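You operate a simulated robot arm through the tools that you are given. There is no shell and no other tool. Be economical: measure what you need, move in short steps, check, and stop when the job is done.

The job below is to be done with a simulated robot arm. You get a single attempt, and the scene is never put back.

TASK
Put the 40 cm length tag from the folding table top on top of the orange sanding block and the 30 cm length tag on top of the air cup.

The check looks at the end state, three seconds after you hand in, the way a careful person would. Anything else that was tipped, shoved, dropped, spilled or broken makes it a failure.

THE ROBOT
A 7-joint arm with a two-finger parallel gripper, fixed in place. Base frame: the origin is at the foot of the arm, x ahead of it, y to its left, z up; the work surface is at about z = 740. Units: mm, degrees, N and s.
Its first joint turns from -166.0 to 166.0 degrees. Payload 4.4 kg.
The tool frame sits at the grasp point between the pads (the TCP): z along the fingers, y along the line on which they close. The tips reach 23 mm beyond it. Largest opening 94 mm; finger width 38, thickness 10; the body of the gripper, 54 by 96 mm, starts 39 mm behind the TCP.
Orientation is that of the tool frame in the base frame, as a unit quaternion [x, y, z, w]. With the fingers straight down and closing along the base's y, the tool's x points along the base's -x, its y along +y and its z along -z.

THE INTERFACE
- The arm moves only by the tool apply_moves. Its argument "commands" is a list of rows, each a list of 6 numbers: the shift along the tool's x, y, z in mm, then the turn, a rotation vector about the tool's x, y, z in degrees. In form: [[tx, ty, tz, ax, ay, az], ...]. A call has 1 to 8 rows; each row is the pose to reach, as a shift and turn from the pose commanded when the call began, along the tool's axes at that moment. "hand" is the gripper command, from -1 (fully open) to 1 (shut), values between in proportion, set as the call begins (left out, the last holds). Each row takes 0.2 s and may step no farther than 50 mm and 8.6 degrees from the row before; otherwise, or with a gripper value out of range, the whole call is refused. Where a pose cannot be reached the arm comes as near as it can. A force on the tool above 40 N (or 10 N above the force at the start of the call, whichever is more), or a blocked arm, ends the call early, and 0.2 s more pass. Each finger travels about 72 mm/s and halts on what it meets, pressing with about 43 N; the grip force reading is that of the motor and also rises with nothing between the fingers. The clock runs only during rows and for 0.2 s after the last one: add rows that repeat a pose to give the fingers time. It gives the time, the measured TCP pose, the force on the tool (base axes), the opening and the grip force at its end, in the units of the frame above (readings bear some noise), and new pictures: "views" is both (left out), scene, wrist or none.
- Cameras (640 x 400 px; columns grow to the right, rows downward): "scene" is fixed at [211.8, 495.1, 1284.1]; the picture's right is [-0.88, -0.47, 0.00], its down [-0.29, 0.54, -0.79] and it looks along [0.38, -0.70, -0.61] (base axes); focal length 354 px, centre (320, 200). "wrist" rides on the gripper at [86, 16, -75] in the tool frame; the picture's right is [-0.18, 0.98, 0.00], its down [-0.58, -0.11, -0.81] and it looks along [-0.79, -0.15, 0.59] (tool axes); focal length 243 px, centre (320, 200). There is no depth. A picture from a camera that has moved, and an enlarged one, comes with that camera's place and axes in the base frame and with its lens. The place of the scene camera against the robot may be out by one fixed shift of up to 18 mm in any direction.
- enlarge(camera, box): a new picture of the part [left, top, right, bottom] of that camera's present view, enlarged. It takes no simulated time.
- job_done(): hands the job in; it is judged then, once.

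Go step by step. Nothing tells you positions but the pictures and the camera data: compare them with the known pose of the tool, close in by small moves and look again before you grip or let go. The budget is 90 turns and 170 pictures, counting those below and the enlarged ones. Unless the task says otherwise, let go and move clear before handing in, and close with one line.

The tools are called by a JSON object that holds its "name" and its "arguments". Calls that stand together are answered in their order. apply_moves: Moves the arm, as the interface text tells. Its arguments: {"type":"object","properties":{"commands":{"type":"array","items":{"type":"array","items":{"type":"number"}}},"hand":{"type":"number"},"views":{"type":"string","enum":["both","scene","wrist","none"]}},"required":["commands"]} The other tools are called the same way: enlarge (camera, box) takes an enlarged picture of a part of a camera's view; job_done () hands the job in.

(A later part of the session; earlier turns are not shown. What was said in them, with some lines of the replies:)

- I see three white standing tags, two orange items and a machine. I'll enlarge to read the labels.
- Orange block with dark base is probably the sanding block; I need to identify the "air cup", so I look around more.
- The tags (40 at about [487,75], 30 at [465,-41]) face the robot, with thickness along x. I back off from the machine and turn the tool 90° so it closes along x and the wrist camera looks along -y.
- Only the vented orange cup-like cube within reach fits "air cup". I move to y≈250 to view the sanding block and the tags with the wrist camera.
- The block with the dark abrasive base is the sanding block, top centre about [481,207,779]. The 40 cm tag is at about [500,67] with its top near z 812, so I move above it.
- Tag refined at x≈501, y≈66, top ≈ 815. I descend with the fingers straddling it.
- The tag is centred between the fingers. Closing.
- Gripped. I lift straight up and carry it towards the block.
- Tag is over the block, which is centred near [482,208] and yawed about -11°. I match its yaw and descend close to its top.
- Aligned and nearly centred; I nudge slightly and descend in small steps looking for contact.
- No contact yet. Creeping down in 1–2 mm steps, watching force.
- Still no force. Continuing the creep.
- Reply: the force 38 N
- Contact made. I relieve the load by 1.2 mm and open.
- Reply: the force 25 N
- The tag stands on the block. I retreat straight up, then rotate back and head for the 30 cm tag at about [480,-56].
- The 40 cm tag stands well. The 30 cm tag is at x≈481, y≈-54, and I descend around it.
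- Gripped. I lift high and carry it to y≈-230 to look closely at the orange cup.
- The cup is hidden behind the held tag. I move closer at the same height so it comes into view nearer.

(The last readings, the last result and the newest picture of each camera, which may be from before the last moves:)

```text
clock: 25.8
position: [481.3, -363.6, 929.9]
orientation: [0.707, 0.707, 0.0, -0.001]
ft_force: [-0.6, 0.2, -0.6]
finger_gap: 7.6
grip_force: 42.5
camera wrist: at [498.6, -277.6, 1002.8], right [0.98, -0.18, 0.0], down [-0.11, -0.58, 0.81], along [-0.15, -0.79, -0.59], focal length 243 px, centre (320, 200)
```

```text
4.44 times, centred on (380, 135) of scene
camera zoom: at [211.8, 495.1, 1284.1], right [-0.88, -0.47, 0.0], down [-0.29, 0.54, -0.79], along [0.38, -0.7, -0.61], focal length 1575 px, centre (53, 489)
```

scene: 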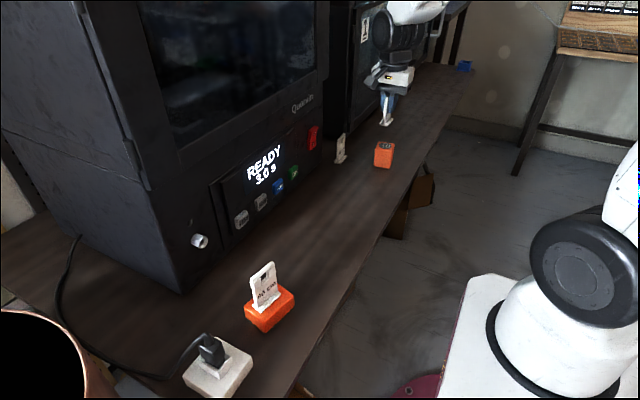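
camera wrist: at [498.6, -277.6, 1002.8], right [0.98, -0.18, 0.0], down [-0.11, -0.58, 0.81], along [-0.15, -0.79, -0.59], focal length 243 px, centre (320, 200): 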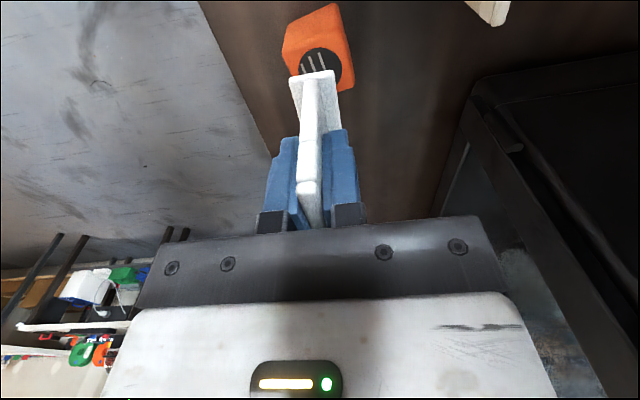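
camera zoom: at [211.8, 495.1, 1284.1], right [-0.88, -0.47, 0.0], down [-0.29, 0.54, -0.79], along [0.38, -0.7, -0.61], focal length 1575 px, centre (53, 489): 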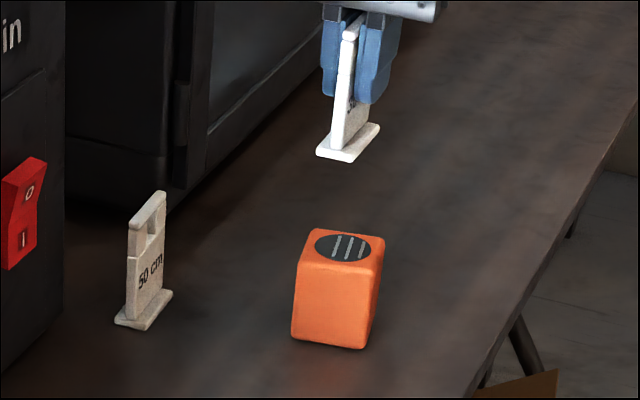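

The vented orange cup's top is at about [481,-373,799], yawed about +9°. I align yaw, centre over it, and descend to ~13 mm above.

{"name": "apply_moves", "arguments": {"commands": [[-6, 0, 0, 0, 0, -4.5], [-12, 0, 0, 0, 0, -9], [-12, 0, 25, 0, 0, -9], [-12, 0, 50, 0, 0, -9], [-12, 0, 64, 0, 0, -9], [-12, 0, 64, 0, 0, -9]]}}

{"name": "enlarge", "arguments": {"camera": "wrist", "box": [240, 0, 400, 150]}}

{"name": "enlarge", "arguments": {"camera": "scene", "box": [350, 100, 420, 180]}}

```text
clock: 27.2
position: [480.9, -375.3, 867.4]
orientation: [0.649, 0.761, 0.0, 0.001]
ft_force: [0.6, 0.2, 0.6]
finger_gap: 7.3
grip_force: 42.9
camera wrist: at [485.1, -286.5, 941.2], right [1.0, -0.03, 0.0], down [-0.02, -0.59, 0.81], along [-0.02, -0.81, -0.59], focal length 243 px, centre (320, 200)
```

scene: 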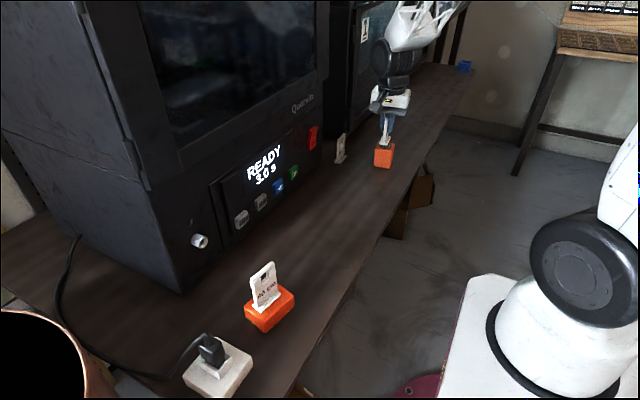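
wrist: 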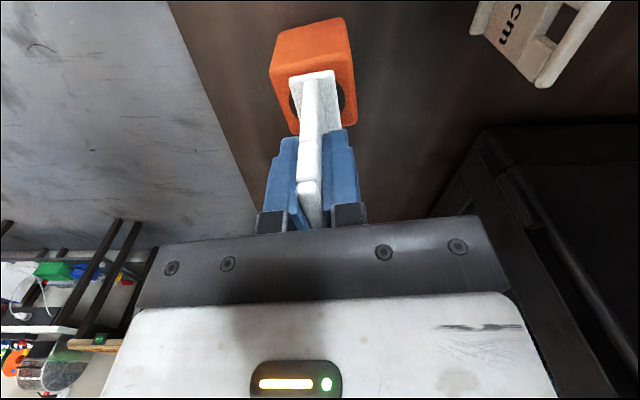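

```text
2.67 times, centred on (320, 75) of wrist
camera zoom: at [485.1, -286.5, 941.2], right [1.0, -0.03, 0.0], down [-0.02, -0.59, 0.81], along [-0.02, -0.81, -0.59], focal length 647 px, centre (320, 533)
```

zoom: 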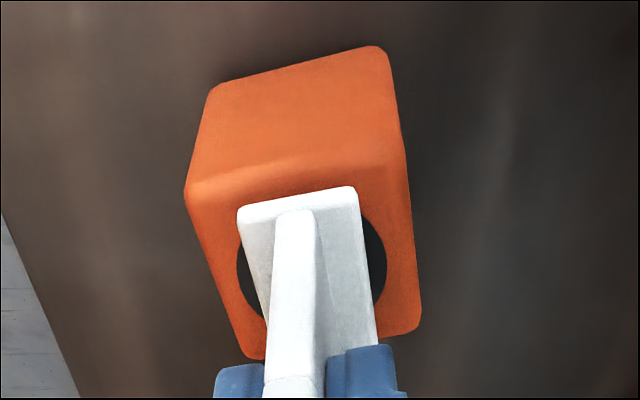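

```text
5.00 times, centred on (385, 140) of scene
camera zoom: at [211.8, 495.1, 1284.1], right [-0.88, -0.47, 0.0], down [-0.29, 0.54, -0.79], along [0.38, -0.7, -0.61], focal length 1772 px, centre (-5, 500)
```

zoom: 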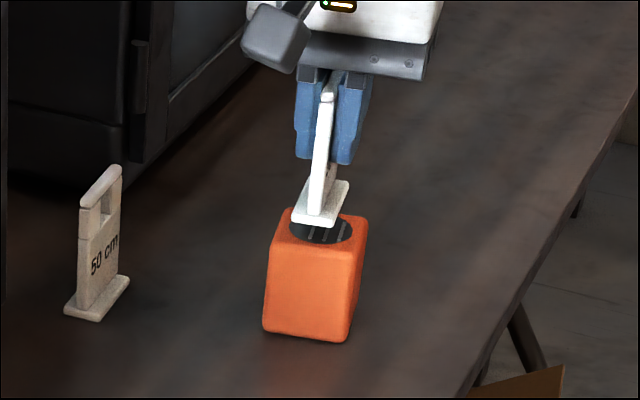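

Aligned with the top within ~2 mm. I descend further, then creep to contact.

{"name": "apply_moves", "arguments": {"commands": [[-1, -1, 5, 0, 0, 0], [-1, -1, 9, 0, 0, 0], [-1, -1, 11, 0, 0, 0], [-1, -1, 11, 0, 0, 0]]}}

{"name": "enlarge", "arguments": {"camera": "wrist", "box": [240, 0, 400, 150]}}

{"name": "enlarge", "arguments": {"camera": "scene", "box": [360, 110, 410, 170]}}

```text
clock: 28.2
position: [480.7, -375.8, 856.4]
orientation: [0.65, 0.76, 0.0, 0.001]
ft_force: [-0.1, -0.2, 0.0]
finger_gap: 7.5
grip_force: 43.0
camera wrist: at [483.5, -286.7, 930.5], right [1.0, -0.03, 0.0], down [-0.02, -0.59, 0.81], along [-0.02, -0.81, -0.59], focal length 243 px, centre (320, 200)
```

scene: 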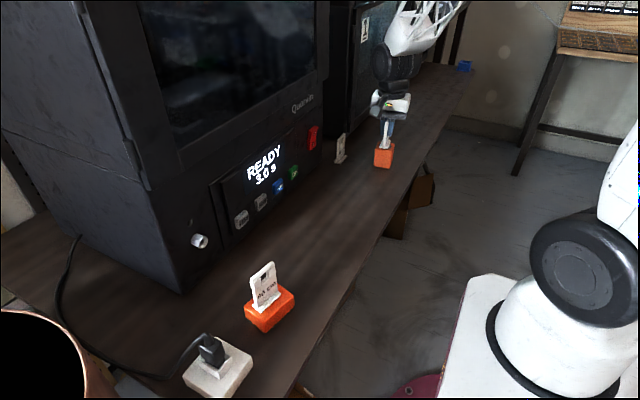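
wrist: 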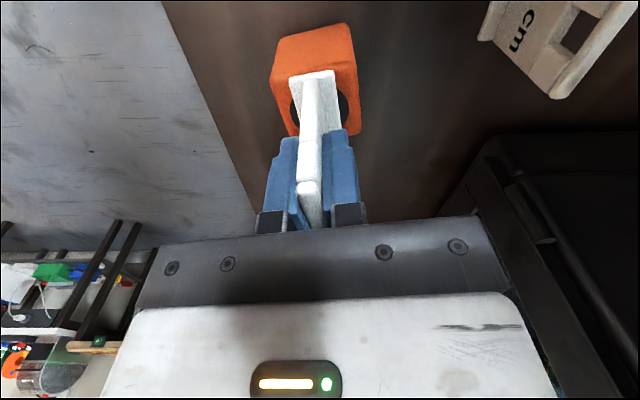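

```text
2.67 times, centred on (320, 75) of wrist
camera zoom: at [483.5, -286.7, 930.5], right [1.0, -0.03, 0.0], down [-0.02, -0.59, 0.81], along [-0.02, -0.81, -0.59], focal length 647 px, centre (320, 533)
```

zoom: 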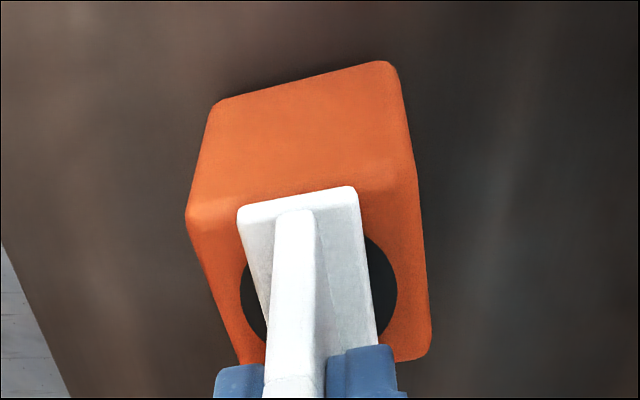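

```text
6.67 times, centred on (385, 140) of scene
camera zoom: at [211.8, 495.1, 1284.1], right [-0.88, -0.47, 0.0], down [-0.29, 0.54, -0.79], along [0.38, -0.7, -0.61], focal length 2363 px, centre (-113, 600)
```

zoom: 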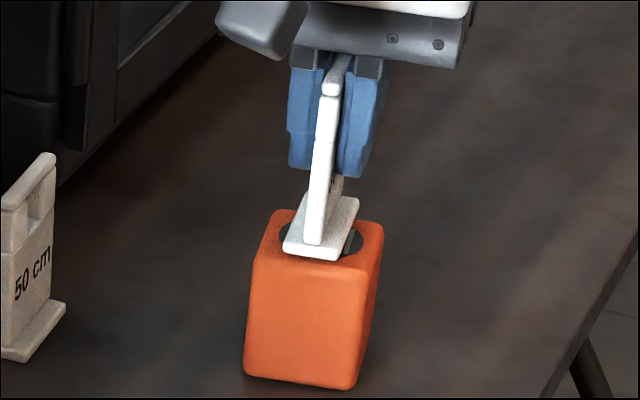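

{"name": "apply_moves", "arguments": {"commands": [[-1, 0, 2, 0, 0, 0], [-1, 0, 2.5, 0, 0, 0], [-1, 0, 2.5, 0, 0, 0]], "views": "none"}}

{"name": "apply_moves", "arguments": {"commands": [[0, 0, 1.2, 0, 0, 0], [0, 0, 1.2, 0, 0, 0]], "views": "none"}}

```text
clock: 29.0
position: [479.5, -376.8, 856.0]
orientation: [0.65, 0.76, 0.0, 0.0]
ft_force: [0.3, -0.8, -1.0]
finger_gap: 7.2
grip_force: 42.2
```

```text
clock: 29.6
position: [479.9, -377.1, 854.5]
orientation: [0.649, 0.761, 0.0, 0.0]
ft_force: [0.5, 0.1, -0.4]
finger_gap: 7.4
grip_force: 42.5
```

{"name": "apply_moves", "arguments": {"commands": [[0, 0, 1.2, 0, 0, 0], [0, 0, 1.2, 0, 0, 0]], "views": "none"}}

{"name": "enlarge", "arguments": {"camera": "scene", "box": [360, 110, 410, 170]}}

```text
clock: 30.2
position: [479.3, -376.9, 852.3]
orientation: [0.65, 0.76, 0.0, 0.0]
ft_force: [-0.4, -0.5, 0.2]
finger_gap: 7.4
grip_force: 43.0
```

```text
6.67 times, centred on (385, 140) of scene
camera zoom: at [211.8, 495.1, 1284.1], right [-0.88, -0.47, 0.0], down [-0.29, 0.54, -0.79], along [0.38, -0.7, -0.61], focal length 2363 px, centre (-113, 600)
```

zoom: 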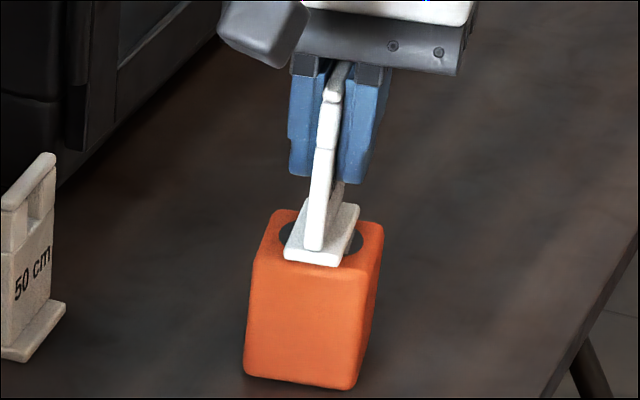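

{"name": "apply_moves", "arguments": {"commands": [[0, 0, 1, 0, 0, 0], [0, 0, 1, 0, 0, 0]], "views": "none"}}

```text
clock: 30.8
position: [481.4, -376.9, 853.2]
orientation: [0.65, 0.76, 0.0, 0.0]
ft_force: [-3.3, 0.5, 8.9]
finger_gap: 7.5
grip_force: 42.6
```

Light contact (9 N). I check the placement before opening.

{"name": "enlarge", "arguments": {"camera": "wrist", "box": [240, 0, 400, 150]}}

{"name": "enlarge", "arguments": {"camera": "scene", "box": [360, 120, 410, 170]}}

```text
2.67 times, centred on (320, 75) of wrist
camera zoom: at [483.8, -288.1, 926.1], right [1.0, -0.03, 0.0], down [-0.02, -0.59, 0.81], along [-0.02, -0.81, -0.59], focal length 647 px, centre (320, 533)
```

zoom: 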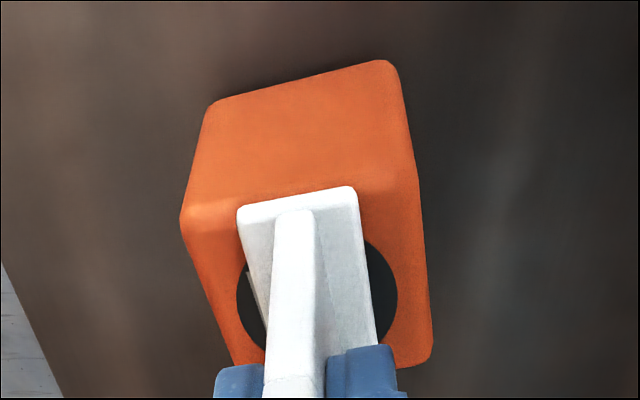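

```text
8.00 times, centred on (385, 145) of scene
camera zoom: at [211.8, 495.1, 1284.1], right [-0.88, -0.47, 0.0], down [-0.29, 0.54, -0.79], along [0.38, -0.7, -0.61], focal length 2836 px, centre (-200, 640)
```

zoom: 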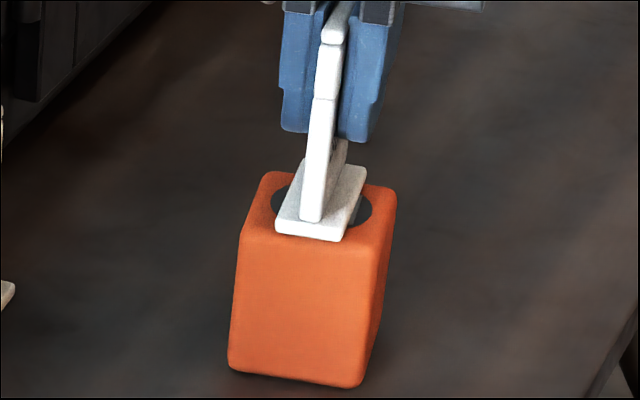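

Foot is centred on the top. Opening.

{"name": "apply_moves", "arguments": {"commands": [[0, 0, 0, 0, 0, 0], [0, 0, 0, 0, 0, 0], [0, 0, 0, 0, 0, 0], [0, 0, 0, 0, 0, 0]], "hand": -0.2}}

{"name": "enlarge", "arguments": {"camera": "scene", "box": [360, 110, 410, 170]}}

```text
clock: 31.8
position: [481.1, -376.5, 851.6]
orientation: [0.65, 0.76, 0.0, 0.0]
ft_force: [0.0, 0.2, -0.2]
finger_gap: 56.5
grip_force: 0.1
camera wrist: at [483.7, -288.0, 925.8], right [1.0, -0.03, 0.0], down [-0.02, -0.59, 0.81], along [-0.02, -0.81, -0.59], focal length 243 px, centre (320, 200)
```

scene: 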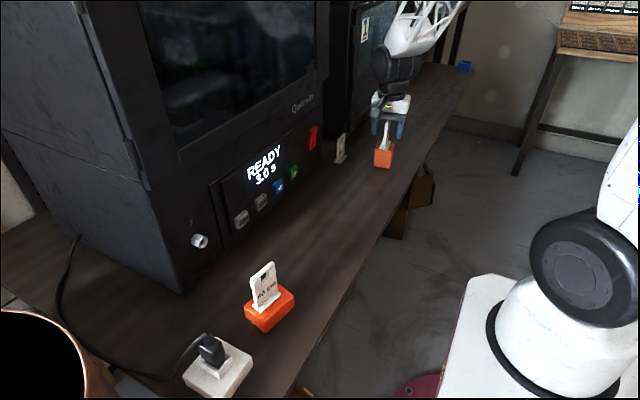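
wrist: 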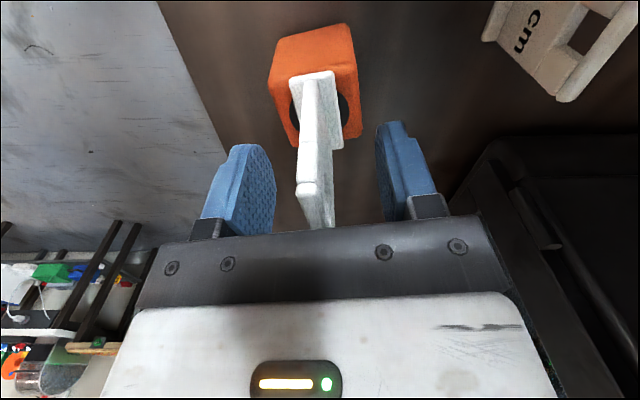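

```text
6.67 times, centred on (385, 140) of scene
camera zoom: at [211.8, 495.1, 1284.1], right [-0.88, -0.47, 0.0], down [-0.29, 0.54, -0.79], along [0.38, -0.7, -0.61], focal length 2363 px, centre (-113, 600)
```

zoom: 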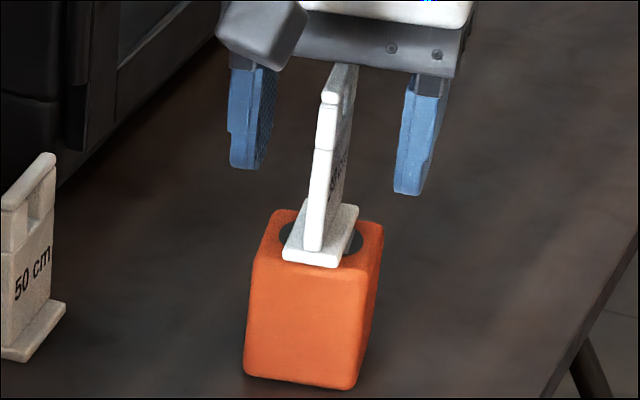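

It stands. I retreat straight up and back off to check.

{"name": "apply_moves", "arguments": {"commands": [[0, 0, -20, 0, 0, 0], [0, 0, -50, 0, 0, 0], [0, 0, -90, 0, 0, 0], [0, 0, -130, 0, 0, 0], [45, 0, -140, 0, 0, 0], [90, 0, -140, 0, 0, 0], [135, 0, -140, 0, 0, 0], [135, 0, -140, 0, 0, 0]]}}

{"name": "enlarge", "arguments": {"camera": "scene", "box": [320, 90, 420, 180]}}

{"name": "enlarge", "arguments": {"camera": "wrist", "box": [220, 50, 440, 240]}}

```text
clock: 33.6
position: [460.6, -244.3, 991.6]
orientation: [0.65, 0.76, 0.001, -0.001]
ft_force: [0.2, -0.3, 0.3]
finger_gap: 56.4
grip_force: 0.0
camera wrist: at [463.3, -156.0, 1065.9], right [1.0, -0.03, 0.0], down [-0.02, -0.59, 0.81], along [-0.02, -0.81, -0.59], focal length 243 px, centre (320, 200)
```

scene: 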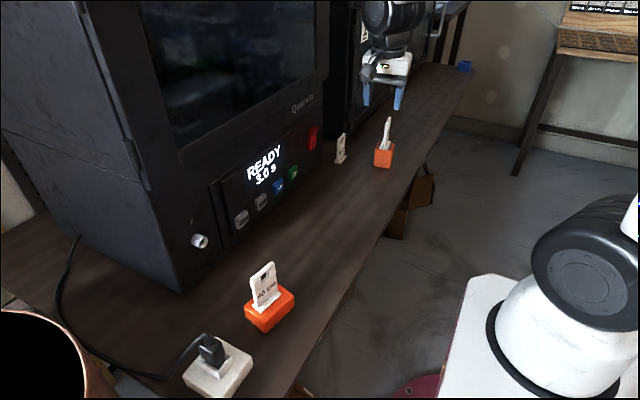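
wrist: 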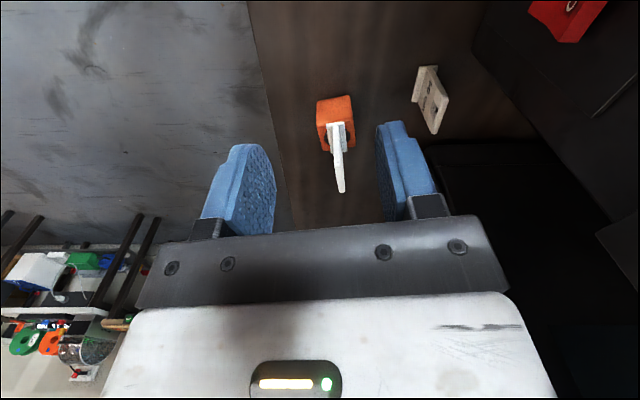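

```text
4.44 times, centred on (370, 135) of scene
camera zoom: at [211.8, 495.1, 1284.1], right [-0.88, -0.47, 0.0], down [-0.29, 0.54, -0.79], along [0.38, -0.7, -0.61], focal length 1575 px, centre (98, 489)
```

zoom: 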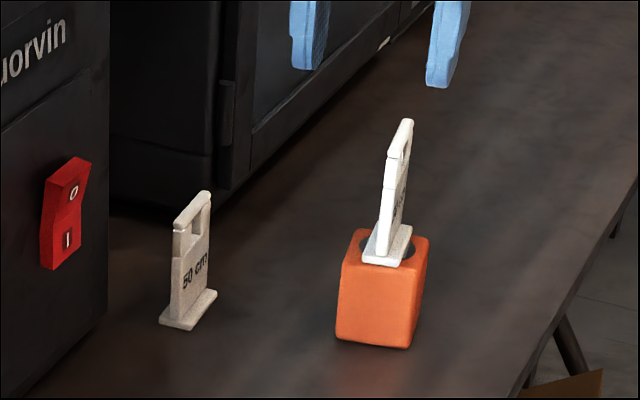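

```text
2.11 times, centred on (330, 145) of wrist
camera zoom: at [463.3, -156.0, 1065.9], right [1.0, -0.03, 0.0], down [-0.02, -0.59, 0.81], along [-0.02, -0.81, -0.59], focal length 511 px, centre (299, 316)
```

zoom: 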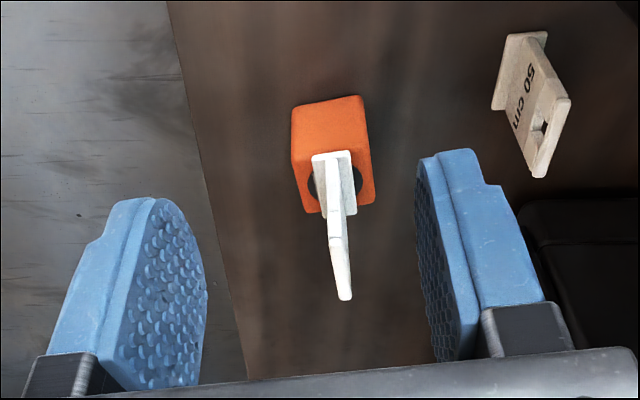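

Both tags are standing upright on their targets, the arm is clear, and nothing else moved. Handing in.

{"name": "job_done", "arguments": {}}

```text
The job is handed in.
```

I put the 40 cm tag on the orange sanding block and the 30 cm tag on the air cup; both were standing upright and the gripper was clear when I handed in. Nothing in the scene was labelled "air cup", so I took it to be the orange cube with the vented black disc on top, the only other fitting object within reach.
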